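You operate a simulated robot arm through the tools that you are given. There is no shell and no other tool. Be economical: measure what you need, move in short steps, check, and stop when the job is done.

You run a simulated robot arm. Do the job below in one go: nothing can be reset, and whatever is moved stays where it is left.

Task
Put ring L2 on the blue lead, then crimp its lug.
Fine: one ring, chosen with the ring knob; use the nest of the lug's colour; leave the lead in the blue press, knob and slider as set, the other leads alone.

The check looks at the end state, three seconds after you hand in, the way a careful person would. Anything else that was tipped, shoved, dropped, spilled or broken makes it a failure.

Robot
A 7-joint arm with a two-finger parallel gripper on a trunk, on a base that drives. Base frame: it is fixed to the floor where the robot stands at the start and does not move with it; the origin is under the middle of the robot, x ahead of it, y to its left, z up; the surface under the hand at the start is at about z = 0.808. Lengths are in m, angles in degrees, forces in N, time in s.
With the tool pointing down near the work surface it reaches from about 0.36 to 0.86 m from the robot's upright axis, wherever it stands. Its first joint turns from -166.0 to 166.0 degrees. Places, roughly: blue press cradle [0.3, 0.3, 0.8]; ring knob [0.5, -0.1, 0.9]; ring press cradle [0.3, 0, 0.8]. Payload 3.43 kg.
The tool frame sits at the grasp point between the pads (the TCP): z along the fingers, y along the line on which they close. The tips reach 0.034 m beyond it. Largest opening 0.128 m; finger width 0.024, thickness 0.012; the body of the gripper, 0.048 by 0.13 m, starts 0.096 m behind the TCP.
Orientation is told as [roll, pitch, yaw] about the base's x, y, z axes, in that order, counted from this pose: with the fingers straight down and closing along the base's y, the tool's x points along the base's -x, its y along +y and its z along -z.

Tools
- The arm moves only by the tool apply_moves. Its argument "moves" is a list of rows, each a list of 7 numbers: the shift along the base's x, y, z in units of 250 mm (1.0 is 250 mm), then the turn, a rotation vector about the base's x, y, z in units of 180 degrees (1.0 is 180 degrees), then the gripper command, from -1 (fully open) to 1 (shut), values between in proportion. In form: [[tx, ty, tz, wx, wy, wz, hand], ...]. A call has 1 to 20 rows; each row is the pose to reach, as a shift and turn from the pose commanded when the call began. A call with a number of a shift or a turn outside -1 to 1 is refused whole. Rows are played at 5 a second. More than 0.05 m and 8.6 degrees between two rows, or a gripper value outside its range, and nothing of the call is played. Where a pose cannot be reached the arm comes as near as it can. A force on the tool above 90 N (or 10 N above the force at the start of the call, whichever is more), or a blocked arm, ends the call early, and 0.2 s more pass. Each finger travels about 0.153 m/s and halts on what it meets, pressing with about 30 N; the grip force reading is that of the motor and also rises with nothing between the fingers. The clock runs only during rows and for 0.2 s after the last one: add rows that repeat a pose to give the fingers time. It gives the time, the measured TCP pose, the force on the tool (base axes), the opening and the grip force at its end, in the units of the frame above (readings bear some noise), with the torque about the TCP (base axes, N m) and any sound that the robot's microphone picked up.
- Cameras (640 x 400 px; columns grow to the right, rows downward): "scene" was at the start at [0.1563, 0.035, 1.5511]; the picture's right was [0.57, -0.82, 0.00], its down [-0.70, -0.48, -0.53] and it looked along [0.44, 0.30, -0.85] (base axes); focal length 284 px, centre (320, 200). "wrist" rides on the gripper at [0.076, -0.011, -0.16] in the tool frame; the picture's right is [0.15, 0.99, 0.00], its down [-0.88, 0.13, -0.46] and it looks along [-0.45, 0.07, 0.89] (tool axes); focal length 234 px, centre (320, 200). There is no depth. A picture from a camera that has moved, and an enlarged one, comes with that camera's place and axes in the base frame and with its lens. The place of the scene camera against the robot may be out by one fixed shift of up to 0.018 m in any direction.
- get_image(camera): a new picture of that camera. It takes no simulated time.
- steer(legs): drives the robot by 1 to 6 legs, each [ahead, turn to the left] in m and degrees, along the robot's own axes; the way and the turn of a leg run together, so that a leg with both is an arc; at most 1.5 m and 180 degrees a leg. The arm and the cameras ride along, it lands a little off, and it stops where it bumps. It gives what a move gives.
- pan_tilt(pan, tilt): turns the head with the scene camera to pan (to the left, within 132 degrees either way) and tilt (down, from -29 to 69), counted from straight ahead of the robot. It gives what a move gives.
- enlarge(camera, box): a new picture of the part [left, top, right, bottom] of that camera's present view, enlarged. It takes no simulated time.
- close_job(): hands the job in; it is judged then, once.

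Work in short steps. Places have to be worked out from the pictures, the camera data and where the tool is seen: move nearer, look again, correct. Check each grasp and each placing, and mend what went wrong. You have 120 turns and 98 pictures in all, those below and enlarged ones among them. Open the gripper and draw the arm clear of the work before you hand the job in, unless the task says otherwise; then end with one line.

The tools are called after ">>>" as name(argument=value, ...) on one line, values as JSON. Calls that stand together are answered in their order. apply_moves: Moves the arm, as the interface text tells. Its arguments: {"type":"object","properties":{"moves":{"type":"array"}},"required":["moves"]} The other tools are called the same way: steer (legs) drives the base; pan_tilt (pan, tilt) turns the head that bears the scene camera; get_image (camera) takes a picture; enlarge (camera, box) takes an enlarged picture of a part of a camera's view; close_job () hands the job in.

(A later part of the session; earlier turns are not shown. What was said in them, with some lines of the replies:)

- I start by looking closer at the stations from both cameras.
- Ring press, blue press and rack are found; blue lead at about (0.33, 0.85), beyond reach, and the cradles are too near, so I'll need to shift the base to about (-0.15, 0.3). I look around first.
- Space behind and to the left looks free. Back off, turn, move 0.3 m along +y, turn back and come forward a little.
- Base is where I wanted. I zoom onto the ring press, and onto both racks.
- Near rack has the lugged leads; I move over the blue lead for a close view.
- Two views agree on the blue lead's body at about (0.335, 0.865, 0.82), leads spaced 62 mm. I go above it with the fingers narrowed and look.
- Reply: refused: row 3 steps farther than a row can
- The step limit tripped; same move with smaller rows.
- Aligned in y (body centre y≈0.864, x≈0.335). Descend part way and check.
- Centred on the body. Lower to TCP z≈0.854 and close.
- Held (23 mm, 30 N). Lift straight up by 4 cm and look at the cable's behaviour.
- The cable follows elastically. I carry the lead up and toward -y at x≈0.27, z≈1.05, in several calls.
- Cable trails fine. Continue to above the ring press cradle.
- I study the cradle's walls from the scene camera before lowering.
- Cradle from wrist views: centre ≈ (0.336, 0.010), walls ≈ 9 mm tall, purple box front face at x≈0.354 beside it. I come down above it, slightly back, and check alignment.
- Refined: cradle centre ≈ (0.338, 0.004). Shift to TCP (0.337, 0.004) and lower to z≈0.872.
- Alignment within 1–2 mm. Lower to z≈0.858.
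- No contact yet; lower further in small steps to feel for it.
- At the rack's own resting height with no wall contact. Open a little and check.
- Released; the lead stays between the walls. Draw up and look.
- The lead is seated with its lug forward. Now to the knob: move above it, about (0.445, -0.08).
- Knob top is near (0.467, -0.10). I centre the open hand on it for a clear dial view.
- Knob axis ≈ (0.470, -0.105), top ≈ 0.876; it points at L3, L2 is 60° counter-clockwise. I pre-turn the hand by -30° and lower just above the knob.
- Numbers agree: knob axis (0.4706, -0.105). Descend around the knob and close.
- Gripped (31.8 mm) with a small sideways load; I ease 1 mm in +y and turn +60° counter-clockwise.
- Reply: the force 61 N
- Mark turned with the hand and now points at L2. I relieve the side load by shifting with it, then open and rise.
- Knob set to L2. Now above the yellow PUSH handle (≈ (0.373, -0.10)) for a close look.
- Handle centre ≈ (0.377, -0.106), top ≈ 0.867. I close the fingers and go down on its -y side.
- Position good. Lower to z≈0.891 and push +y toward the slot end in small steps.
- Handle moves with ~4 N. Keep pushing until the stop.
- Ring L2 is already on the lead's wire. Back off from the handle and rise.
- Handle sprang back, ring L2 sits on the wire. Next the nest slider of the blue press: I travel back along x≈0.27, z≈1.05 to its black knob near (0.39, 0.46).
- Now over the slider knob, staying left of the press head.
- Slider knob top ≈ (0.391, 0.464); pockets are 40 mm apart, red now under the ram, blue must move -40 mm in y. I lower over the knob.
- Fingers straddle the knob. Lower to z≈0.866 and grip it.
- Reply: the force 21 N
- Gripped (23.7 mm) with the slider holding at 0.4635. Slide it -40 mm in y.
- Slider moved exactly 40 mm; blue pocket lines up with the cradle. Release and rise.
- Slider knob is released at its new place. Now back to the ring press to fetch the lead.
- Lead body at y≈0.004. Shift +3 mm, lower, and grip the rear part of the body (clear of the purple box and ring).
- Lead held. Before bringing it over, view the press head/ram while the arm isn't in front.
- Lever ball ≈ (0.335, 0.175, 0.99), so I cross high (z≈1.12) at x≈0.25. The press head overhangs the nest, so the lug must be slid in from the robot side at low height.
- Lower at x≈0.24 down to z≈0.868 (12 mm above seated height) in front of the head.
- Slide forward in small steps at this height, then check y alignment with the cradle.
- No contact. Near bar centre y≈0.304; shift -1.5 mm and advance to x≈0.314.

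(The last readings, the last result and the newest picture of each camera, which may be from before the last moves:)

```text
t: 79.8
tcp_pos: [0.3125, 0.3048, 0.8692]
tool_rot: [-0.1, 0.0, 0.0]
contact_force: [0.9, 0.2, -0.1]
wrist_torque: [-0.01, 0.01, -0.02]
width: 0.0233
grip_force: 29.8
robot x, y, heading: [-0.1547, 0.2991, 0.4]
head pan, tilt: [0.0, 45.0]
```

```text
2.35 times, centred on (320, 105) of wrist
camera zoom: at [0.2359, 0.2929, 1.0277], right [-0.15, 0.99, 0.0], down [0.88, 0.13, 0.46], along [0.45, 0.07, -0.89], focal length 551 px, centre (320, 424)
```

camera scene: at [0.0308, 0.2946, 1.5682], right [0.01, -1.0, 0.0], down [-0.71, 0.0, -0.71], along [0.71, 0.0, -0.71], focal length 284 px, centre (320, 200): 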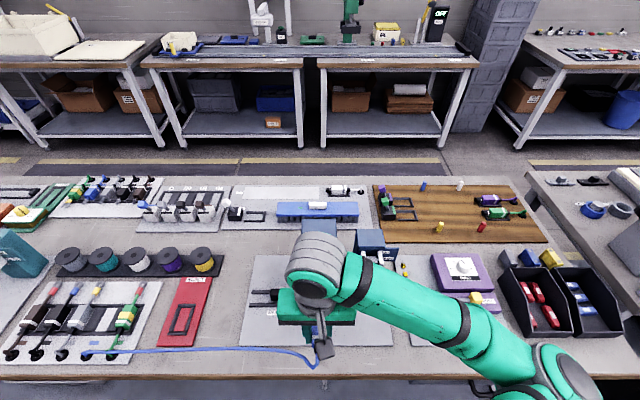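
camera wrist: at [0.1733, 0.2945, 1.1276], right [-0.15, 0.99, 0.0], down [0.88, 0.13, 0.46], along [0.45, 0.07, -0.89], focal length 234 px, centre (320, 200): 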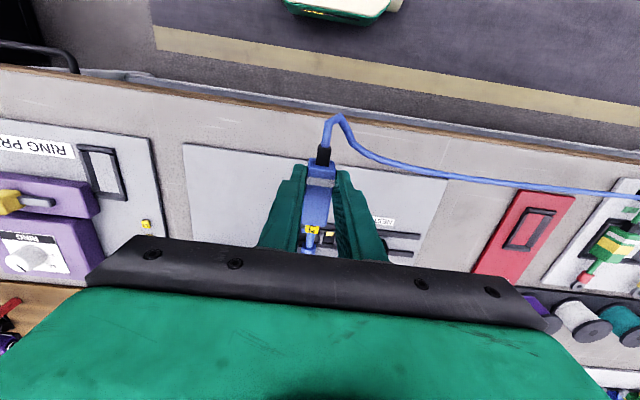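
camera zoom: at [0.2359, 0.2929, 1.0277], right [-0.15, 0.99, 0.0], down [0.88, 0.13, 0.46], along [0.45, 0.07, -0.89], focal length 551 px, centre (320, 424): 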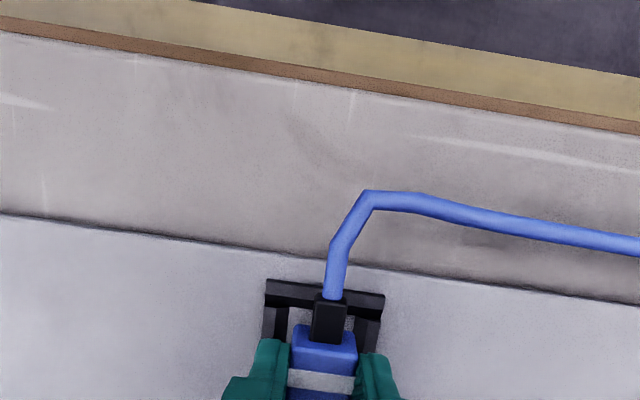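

Bar centre y≈0.3025, target TCP (0.3145, 0.303). Nudge and lower to the seated height 0.856.

>>> apply_moves(moves=[[0.004, -0.007, 0, 0, 0, 0, 0.9], [0.004, -0.007, -0.02, 0, 0, 0, 0.9], [0.004, -0.007, -0.036, 0, 0, 0, 0.9], [0.004, -0.007, -0.052, 0, 0, 0, 0.9], [0.004, -0.007, -0.052, 0, 0, 0, 0.9]])

>>> enlarge(camera="wrist", box=[220, 20, 420, 190])

```text
t: 81.0
tcp_pos: [0.316, 0.3018, 0.8555]
tool_rot: [0.0, 0.0, 0.1]
contact_force: [-2.4, -1.7, 9.6]
wrist_torque: [-0.09, -0.32, -0.09]
width: 0.0231
grip_force: 29.7
robot x, y, heading: [-0.1473, 0.2983, 0.6]
head pan, tilt: [0.0, 45.0]
```

```text
2.35 times, centred on (320, 105) of wrist
camera zoom: at [0.2384, 0.2916, 1.0152], right [-0.15, 0.99, 0.0], down [0.88, 0.13, 0.46], along [0.45, 0.07, -0.89], focal length 551 px, centre (320, 424)
```

zoom: 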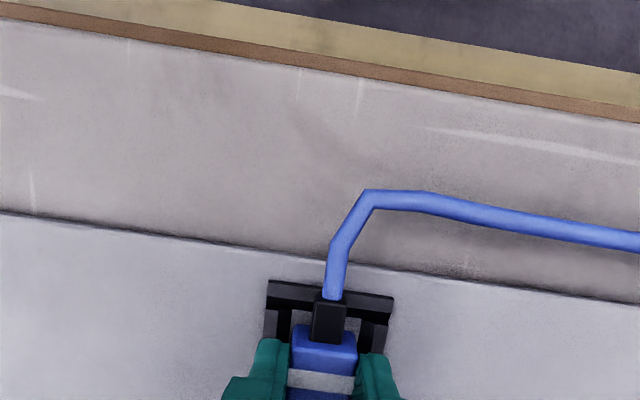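

Contact at exactly the seated height. Open and back up to inspect.

>>> apply_moves(moves=[[0, 0, 0.003, 0, 0, 0, 0.7], [0, 0, 0.003, 0, 0, 0, 0.5], [0, 0, 0.003, 0, 0, 0, 0.35], [0, 0, 0.003, 0, 0, 0, 0.3], [0, 0, 0.1, 0, 0, 0, 0.3], [-0.05, 0, 0.25, 0, 0, 0, 0.3], [-0.2, 0, 0.35, 0, 0, 0, 0.3], [-0.3, 0, 0.45, 0, 0, 0, 0.3]])

>>> enlarge(camera="wrist", box=[200, 90, 440, 260])

```text
t: 82.8
tcp_pos: [0.2399, 0.3021, 0.9683]
tool_rot: [0.0, 0.1, 0.1]
contact_force: [-0.3, -0.1, -0.4]
wrist_torque: [0.0, 0.0, -0.02]
width: 0.0449
grip_force: 0.1
robot x, y, heading: [-0.1453, 0.2959, -0.0]
head pan, tilt: [0.0, 45.0]
```

```text
2.35 times, centred on (320, 175) of wrist
camera zoom: at [0.1628, 0.292, 1.1277], right [-0.15, 0.99, 0.0], down [0.88, 0.13, 0.46], along [0.45, 0.07, -0.89], focal length 551 px, centre (320, 259)
```

zoom: 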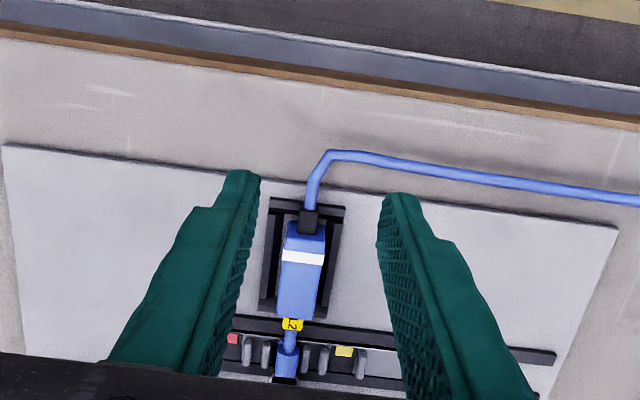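

Lead seated, lug between the blue pocket's posts, ring L2 on. Next the lever: rise and look at the ball from above.

>>> apply_moves(moves=[[0, 0, 0.18, 0, 0, 0, 0.1], [0, 0, 0.36, 0, 0, 0, -0.1], [0, 0, 0.54, 0, 0, 0, -0.1], [0.02, -0.15, 0.66, 0, 0, 0, -0.1], [0.06, -0.32, 0.66, 0, 0, 0, -0.1], [0.14, -0.48, 0.66, 0, 0, 0, -0.1], [0.24, -0.5, 0.66, 0, 0, 0, -0.1], [0.24, -0.5, 0.66, 0, 0, 0, -0.1]])

>>> get_image(camera="wrist")

>>> get_image(camera="scene")

```text
t: 84.6
tcp_pos: [0.2998, 0.1773, 1.1338]
tool_rot: [-0.1, 0.0, 0.1]
contact_force: [0.0, -0.1, 0.0]
wrist_torque: [0.03, -0.01, 0.0]
width: 0.0706
grip_force: 0.1
robot x, y, heading: [-0.1496, 0.298, 0.5]
head pan, tilt: [0.0, 45.0]
```

```text
22 pictures are left
camera wrist: at [0.2239, 0.1668, 1.293], right [-0.15, 0.99, 0.0], down [0.88, 0.13, 0.46], along [0.45, 0.07, -0.89], focal length 234 px, centre (320, 200)
```

wrist: 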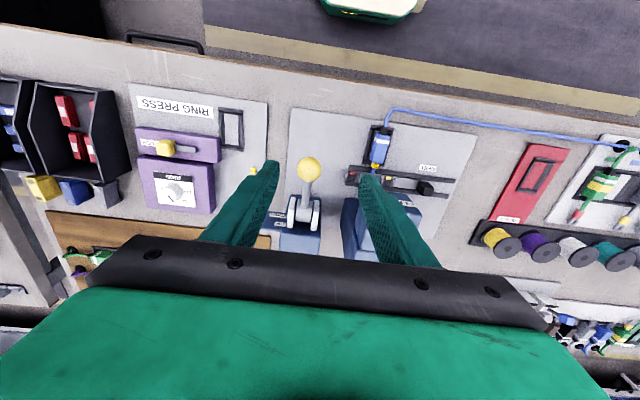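

```text
21 pictures are left
camera scene: at [0.0303, 0.2948, 1.5682], right [0.01, -1.0, 0.0], down [-0.71, 0.0, -0.71], along [0.71, 0.0, -0.71], focal length 284 px, centre (320, 200)
```

scene: 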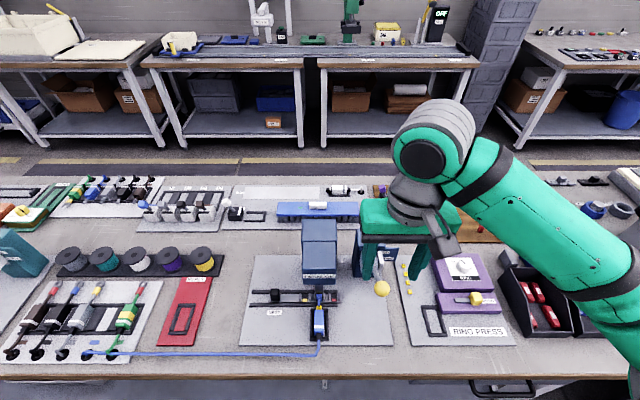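

Triangulating wrist views: ball ≈ (0.332, 0.1685, 0.992), ~36 mm across. I lower the open fingers around it.

>>> apply_moves(moves=[[0.06, -0.036, -0.05, 0, 0, 0, -0.1], [0.129, -0.036, -0.12, 0, 0, 0, -0.1], [0.129, -0.036, -0.28, 0, 0, 0, -0.1], [0.129, -0.036, -0.36, 0, 0, 0, -0.1], [0.129, -0.036, -0.36, 0, 0, 0, -0.1]])

>>> enlarge(camera="wrist", box=[200, 60, 440, 240])

```text
t: 85.8
tcp_pos: [0.3322, 0.1672, 1.0435]
tool_rot: [0.0, 0.0, 0.2]
contact_force: [0.6, 0.0, 0.0]
wrist_torque: [0.01, -0.03, 0.0]
width: 0.0705
grip_force: 0.1
robot x, y, heading: [-0.1535, 0.2922, 0.2]
head pan, tilt: [0.0, 45.0]
```

```text
2.22 times, centred on (320, 150) of wrist
camera zoom: at [0.2553, 0.1575, 1.2031], right [-0.15, 0.99, 0.0], down [0.88, 0.13, 0.46], along [0.45, 0.07, -0.89], focal length 520 px, centre (320, 311)
```

zoom: 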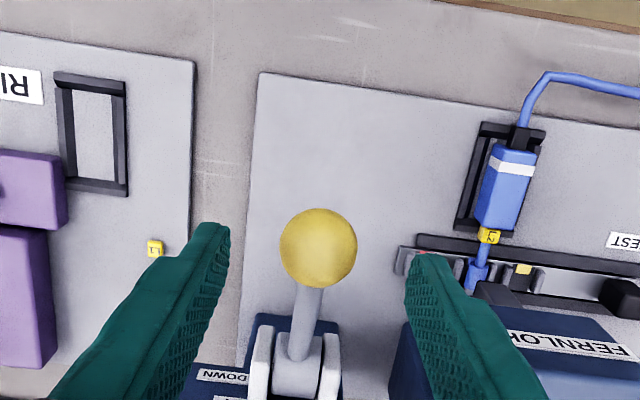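

Ball is centred between the fingers. Lower and grip it.

>>> apply_moves(moves=[[0, 0.004, -0.07, 0, 0, 0, -0.1], [0, 0.004, -0.145, 0, 0, 0, -0.1], [0, 0.004, -0.145, 0, 0, 0, 0.2], [0, 0.004, -0.145, 0, 0, 0, 0.5], [0, 0.004, -0.145, 0, 0, 0, 0.7], [0, 0.004, -0.145, 0, 0, 0, 0.7]])

>>> enlarge(camera="scene", box=[320, 220, 440, 320])

```text
t: 87.2
tcp_pos: [0.3314, 0.1676, 1.007]
tool_rot: [-0.1, -0.1, 0.0]
contact_force: [0.6, -18.4, -6.5]
wrist_torque: [-0.33, 0.22, -0.12]
width: 0.0332
grip_force: 45.4
robot x, y, heading: [-0.148, 0.301, 0.4]
head pan, tilt: [0.0, 45.0]
```

```text
4.00 times, centred on (380, 270) of scene
camera zoom: at [0.0308, 0.2938, 1.5682], right [0.01, -1.0, 0.0], down [-0.71, 0.0, -0.71], along [0.71, 0.0, -0.71], focal length 1135 px, centre (80, -80)
```

zoom: 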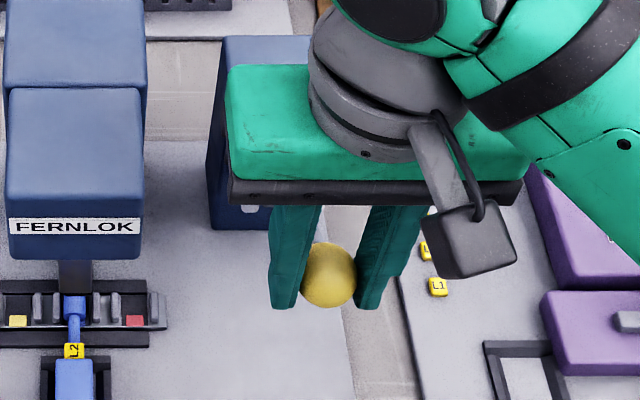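

Ball gripped. Start pulling the lever down along an estimated arc (pivot ≈ (0.433, 0.93)), reading the forces.

>>> apply_moves(moves=[[-0.01, -0.006, -0.025, 0, 0, 0, 0.7], [-0.022, -0.006, -0.05, 0, 0, 0, 0.7], [-0.034, -0.006, -0.075, 0, 0, 0, 0.7], [-0.042, -0.006, -0.095, 0, 0, 0, 0.7], [-0.042, -0.006, -0.095, 0, 0, 0, 0.7]])

>>> enlarge(camera="scene", box=[260, 220, 420, 330])

```text
t: 88.4
tcp_pos: [0.3211, 0.167, 0.9838]
tool_rot: [0.0, -0.1, 0.1]
contact_force: [3.3, -13.5, 11.0]
wrist_torque: [-0.2, -1.27, 0.04]
width: 0.0335
grip_force: 45.1
robot x, y, heading: [-0.152, 0.3006, 0.2]
head pan, tilt: [0.0, 45.0]
```

```text
3.64 times, centred on (340, 275) of scene
camera zoom: at [0.0303, 0.2941, 1.5682], right [0.01, -1.0, 0.0], down [-0.71, 0.0, -0.71], along [0.71, 0.0, -0.71], focal length 1031 px, centre (247, -73)
```

zoom: 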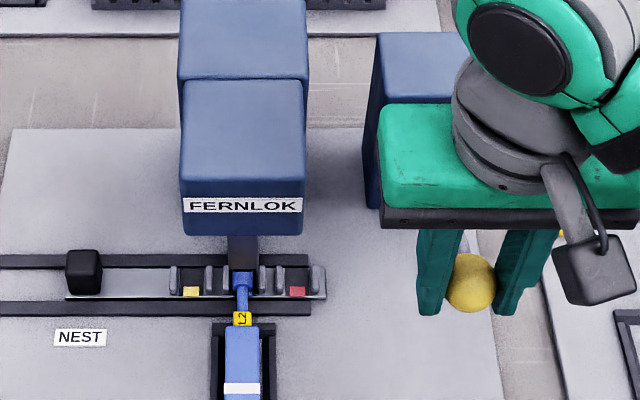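

Moves easily with small loads. Continue along the arc to about horizontal and slightly below.

>>> apply_moves(moves=[[-0.01, -0.002, -0.036, 0, 0, 0, 0.7], [-0.019, -0.002, -0.071, 0, 0, 0, 0.7], [-0.024, -0.002, -0.112, 0, 0, 0, 0.7], [-0.026, -0.002, -0.153, 0, 0, 0, 0.7], [-0.024, -0.002, -0.19, 0, 0, 0, 0.7], [-0.024, -0.002, -0.19, 0, 0, 0, 0.7]])

>>> enlarge(camera="scene", box=[260, 220, 420, 330])

```text
t: 89.8
tcp_pos: [0.3146, 0.1673, 0.9369]
tool_rot: [-0.1, 0.0, 0.2]
contact_force: [-13.4, -9.6, 12.6]
wrist_torque: [-0.06, -0.92, 0.04]
width: 0.0332
grip_force: 44.1
robot x, y, heading: [-0.1491, 0.2956, 0.1]
head pan, tilt: [0.0, 45.0]
```

```text
3.64 times, centred on (340, 275) of scene
camera zoom: at [0.0302, 0.2943, 1.5683], right [0.01, -1.0, 0.0], down [-0.71, 0.0, -0.71], along [0.71, 0.0, -0.71], focal length 1031 px, centre (247, -73)
```

zoom: 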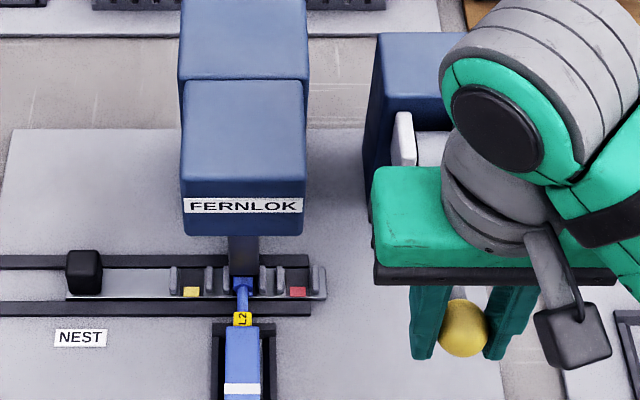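

Ram is coming down over the lug. Fx shows the arc lies a bit more toward -x; continue with a corrected arc.

>>> apply_moves(moves=[[-0.018, 0, -0.03, 0, 0, 0, 0.7], [-0.02, 0, -0.06, 0, 0, 0, 0.7], [-0.02, 0, -0.09, 0, 0, 0, 0.7], [-0.014, 0, -0.12, 0, 0, 0, 0.7], [-0.014, 0, -0.12, 0, 0, 0, 0.7]])

>>> enlarge(camera="scene", box=[260, 220, 420, 330])

```text
t: 91.0
tcp_pos: [0.3108, 0.168, 0.906]
tool_rot: [0.0, 0.1, 0.1]
contact_force: [-5.6, -15.0, 11.5]
wrist_torque: [-0.06, -1.08, -0.1]
width: 0.0333
grip_force: 45.4
robot x, y, heading: [-0.1501, 0.2957, 0.1]
head pan, tilt: [0.0, 45.0]
```

```text
3.64 times, centred on (340, 275) of scene
camera zoom: at [0.0303, 0.2942, 1.5683], right [0.01, -1.0, 0.0], down [-0.71, 0.0, -0.71], along [0.71, 0.0, -0.71], focal length 1031 px, centre (247, -73)
```

zoom: 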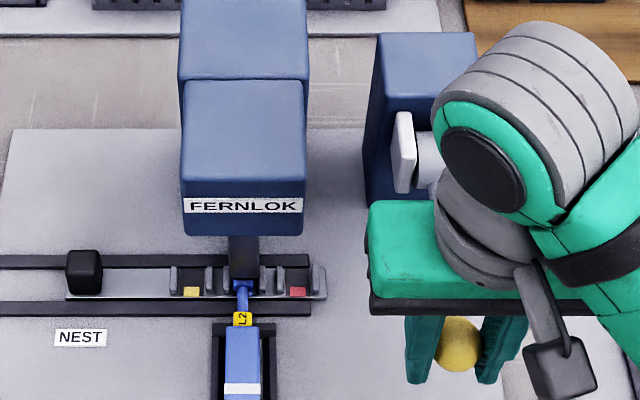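

Continuing down; ram lower still.

>>> apply_moves(moves=[[0.004, 0, -0.03, 0, 0, 0, 0.7], [0.014, 0, -0.06, 0, 0, 0, 0.7], [0.026, 0, -0.09, 0, 0, 0, 0.7], [0.026, 0, -0.09, 0, 0, 0, 0.7]])

>>> enlarge(camera="scene", box=[260, 220, 420, 330])

```text
t: 92.0
tcp_pos: [0.3183, 0.168, 0.8839]
tool_rot: [0.0, 0.0, 0.3]
contact_force: [-11.4, -13.0, 9.6]
wrist_torque: [0.03, -1.13, 0.06]
width: 0.0334
grip_force: 44.5
robot x, y, heading: [-0.1482, 0.2983, 0.2]
head pan, tilt: [0.0, 45.0]
```

```text
3.64 times, centred on (340, 275) of scene
camera zoom: at [0.0302, 0.2942, 1.5683], right [0.01, -1.0, 0.0], down [-0.71, 0.0, -0.71], along [0.71, 0.0, -0.71], focal length 1031 px, centre (247, -73)
```

zoom: 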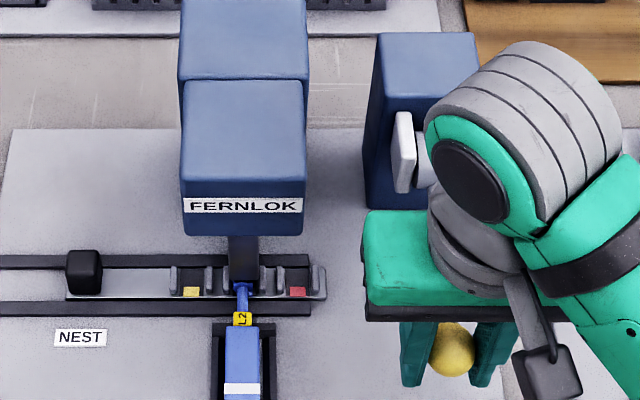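

Keep going until a stop or click.

>>> apply_moves(moves=[[0.01, 0, -0.025, 0, 0, 0, 0.7], [0.022, 0, -0.05, 0, 0, 0, 0.7], [0.036, 0, -0.075, 0, 0, 0, 0.7], [0.036, 0, -0.075, 0, 0, 0, 0.7]])

```text
t: 93.0
tcp_pos: [0.3271, 0.1678, 0.8661]
tool_rot: [0.1, 0.0, 0.1]
contact_force: [-4.8, -10.2, 23.6]
wrist_torque: [0.12, 0.15, -0.07]
width: 0.0336
grip_force: 45.0
robot x, y, heading: [-0.1519, 0.294, -0.1]
head pan, tilt: [0.0, 45.0]
```

Fz has risen to 24 N, probably the stop; look.

>>> enlarge(camera="scene", box=[290, 230, 410, 320])

```text
4.44 times, centred on (350, 275) of scene
camera zoom: at [0.0295, 0.2941, 1.5683], right [0.0, -1.0, 0.0], down [-0.71, 0.0, -0.71], along [0.71, 0.0, -0.71], focal length 1261 px, centre (187, -133)
```

zoom: 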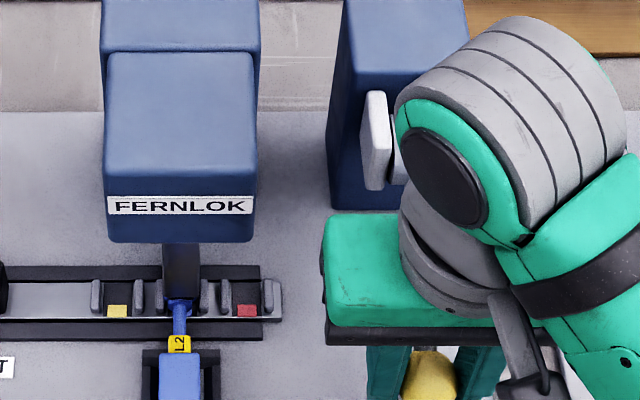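

Press a few mm more to be sure the stroke is complete.

>>> apply_moves(moves=[[0.006, 0, -0.012, 0, 0, 0, 0.7], [0.012, 0, -0.022, 0, 0, 0, 0.7], [0.012, 0, -0.022, 0, 0, 0, 0.7], [0.012, 0, -0.022, 0, 0, 0, 0.7]])

```text
t: 94.0
tcp_pos: [0.3286, 0.1672, 0.86]
tool_rot: [0.0, 0.0, 0.0]
contact_force: [-19.2, -9.7, 24.8]
wrist_torque: [0.0, -0.08, 0.04]
width: 0.0331
grip_force: 45.1
robot x, y, heading: [-0.1494, 0.3002, 0.1]
head pan, tilt: [0.0, 45.0]
```

Still moving slightly; check via the wrist camera where the lever and ball are.

>>> get_image(camera="wrist")

```text
13 pictures are left
camera wrist: at [0.2528, 0.1569, 1.0187], right [-0.15, 0.99, 0.0], down [0.88, 0.13, 0.46], along [0.45, 0.07, -0.89], focal length 234 px, centre (320, 200)
```

wrist: 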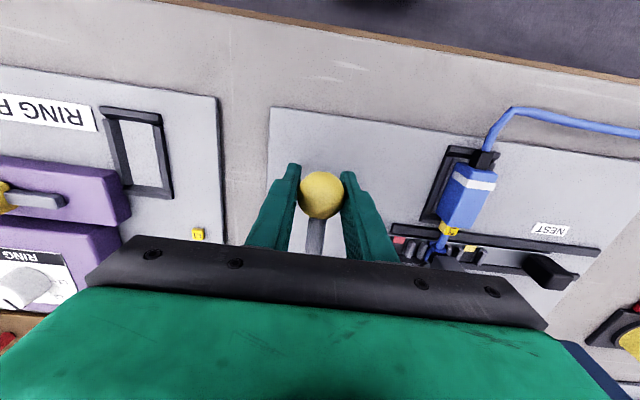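

Ball still held, lever well below horizontal. Push about 5 mm more along the arc and watch the force.

>>> apply_moves(moves=[[0.01, 0, -0.01, 0, 0, 0, 0.7], [0.018, 0, -0.02, 0, 0, 0, 0.7], [0.018, 0, -0.02, 0, 0, 0, 0.7], [0.018, 0, -0.02, 0, 0, 0, 0.7]])

```text
t: 95.0
tcp_pos: [0.3343, 0.1674, 0.8537]
tool_rot: [0.0, -0.1, 0.1]
contact_force: [-20.2, -7.8, 21.5]
wrist_torque: [0.19, 0.07, -0.01]
width: 0.033
grip_force: 45.0
robot x, y, heading: [-0.1513, 0.2962, 0.3]
head pan, tilt: [0.0, 45.0]
```

Wrist torque vanished while force stayed constant: the fingers now slide on the ball, so the lever is at its stop. Release and rise to inspect.

>>> apply_moves(moves=[[-0.01, 0, 0.02, 0, 0, 0, 0.7], [-0.01, 0, 0.03, 0, 0, 0, 0.4], [-0.01, 0, 0.03, 0, 0, 0, 0.1], [-0.01, 0, 0.03, 0, 0, 0, -0.1], [-0.02, 0, 0.15, 0, 0, 0, -0.1], [-0.06, 0, 0.33, 0, 0, 0, -0.1], [-0.12, 0, 0.5, 0, 0, 0, -0.1], [-0.15, 0, 0.6, 0, 0, 0, -0.1]])

>>> enlarge(camera="wrist", box=[220, 80, 540, 260])

```text
t: 96.8
tcp_pos: [0.2971, 0.1677, 1.0046]
tool_rot: [0.0, 0.0, 0.1]
contact_force: [-0.1, -0.5, -0.3]
wrist_torque: [0.0, 0.0, 0.01]
width: 0.0707
grip_force: 0.0
robot x, y, heading: [-0.1511, 0.2965, 0.4]
head pan, tilt: [0.0, 45.0]
```

```text
2.00 times, centred on (380, 170) of wrist
camera zoom: at [0.2202, 0.1565, 1.1628], right [-0.15, 0.99, 0.0], down [0.88, 0.13, 0.46], along [0.45, 0.07, -0.89], focal length 468 px, centre (200, 260)
```

zoom: 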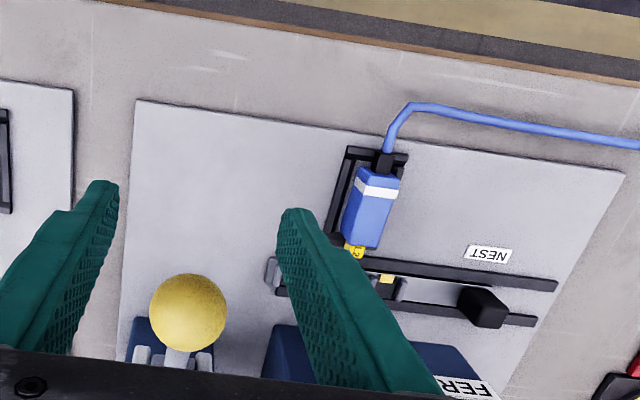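

Lever has sprung back to UP. Draw the arm away and inspect the lug with the scene camera.

>>> apply_moves(moves=[[-0.05, 0, 0.15, 0, 0, 0, -0.1], [-0.1, 0, 0.33, 0, 0, 0, -0.1], [-0.15, -0.05, 0.5, 0, 0, 0, -0.1], [-0.15, -0.2, 0.55, 0, 0, 0, -0.1], [-0.15, -0.39, 0.55, 0, 0, 0, -0.1], [-0.15, -0.58, 0.55, 0, 0, 0, -0.1], [-0.15, -0.77, 0.55, 0, 0, 0, -0.1]])

>>> enlarge(camera="scene", box=[280, 270, 350, 320])

>>> enlarge(camera="scene", box=[240, 210, 500, 360])

```text
t: 98.4
tcp_pos: [0.2596, -0.0237, 1.1421]
tool_rot: [0.0, 0.0, 0.2]
contact_force: [-0.5, 0.3, -0.5]
wrist_torque: [-0.01, 0.02, -0.02]
width: 0.0704
grip_force: 0.1
robot x, y, heading: [-0.1484, 0.2977, 0.3]
head pan, tilt: [0.0, 45.0]
```

```text
8.00 times, centred on (315, 295) of scene
camera zoom: at [0.0309, 0.2947, 1.5682], right [0.01, -1.0, 0.0], down [-0.71, 0.0, -0.71], along [0.71, 0.0, -0.71], focal length 2269 px, centre (360, -560)
```

zoom: 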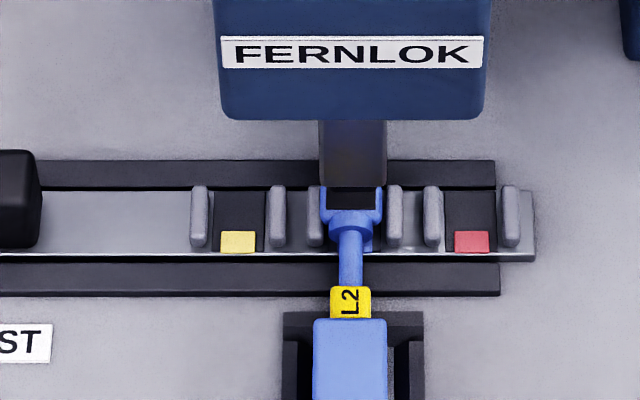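

```text
2.46 times, centred on (370, 285) of scene
camera zoom: at [0.0309, 0.2947, 1.5682], right [0.01, -1.0, 0.0], down [-0.71, 0.0, -0.71], along [0.71, 0.0, -0.71], focal length 698 px, centre (197, -9)
```

zoom: 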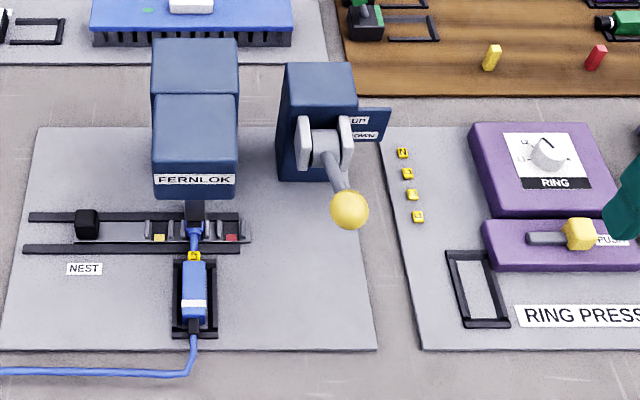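

The lug shows the flattened crimp in the blue nest. Ring L2 is on the wire, the lead sits in the cradle, the knob reads L2, the lever is back up and the arm is clear with the gripper open. Handing in.

>>> close_job()

```text
The job is handed in.
```

Ring L2 is on the blue lead and its lug looks crimped in the blue nest. The lead is in the blue press, the knob and slider are as set, and I saw nothing else disturbed.
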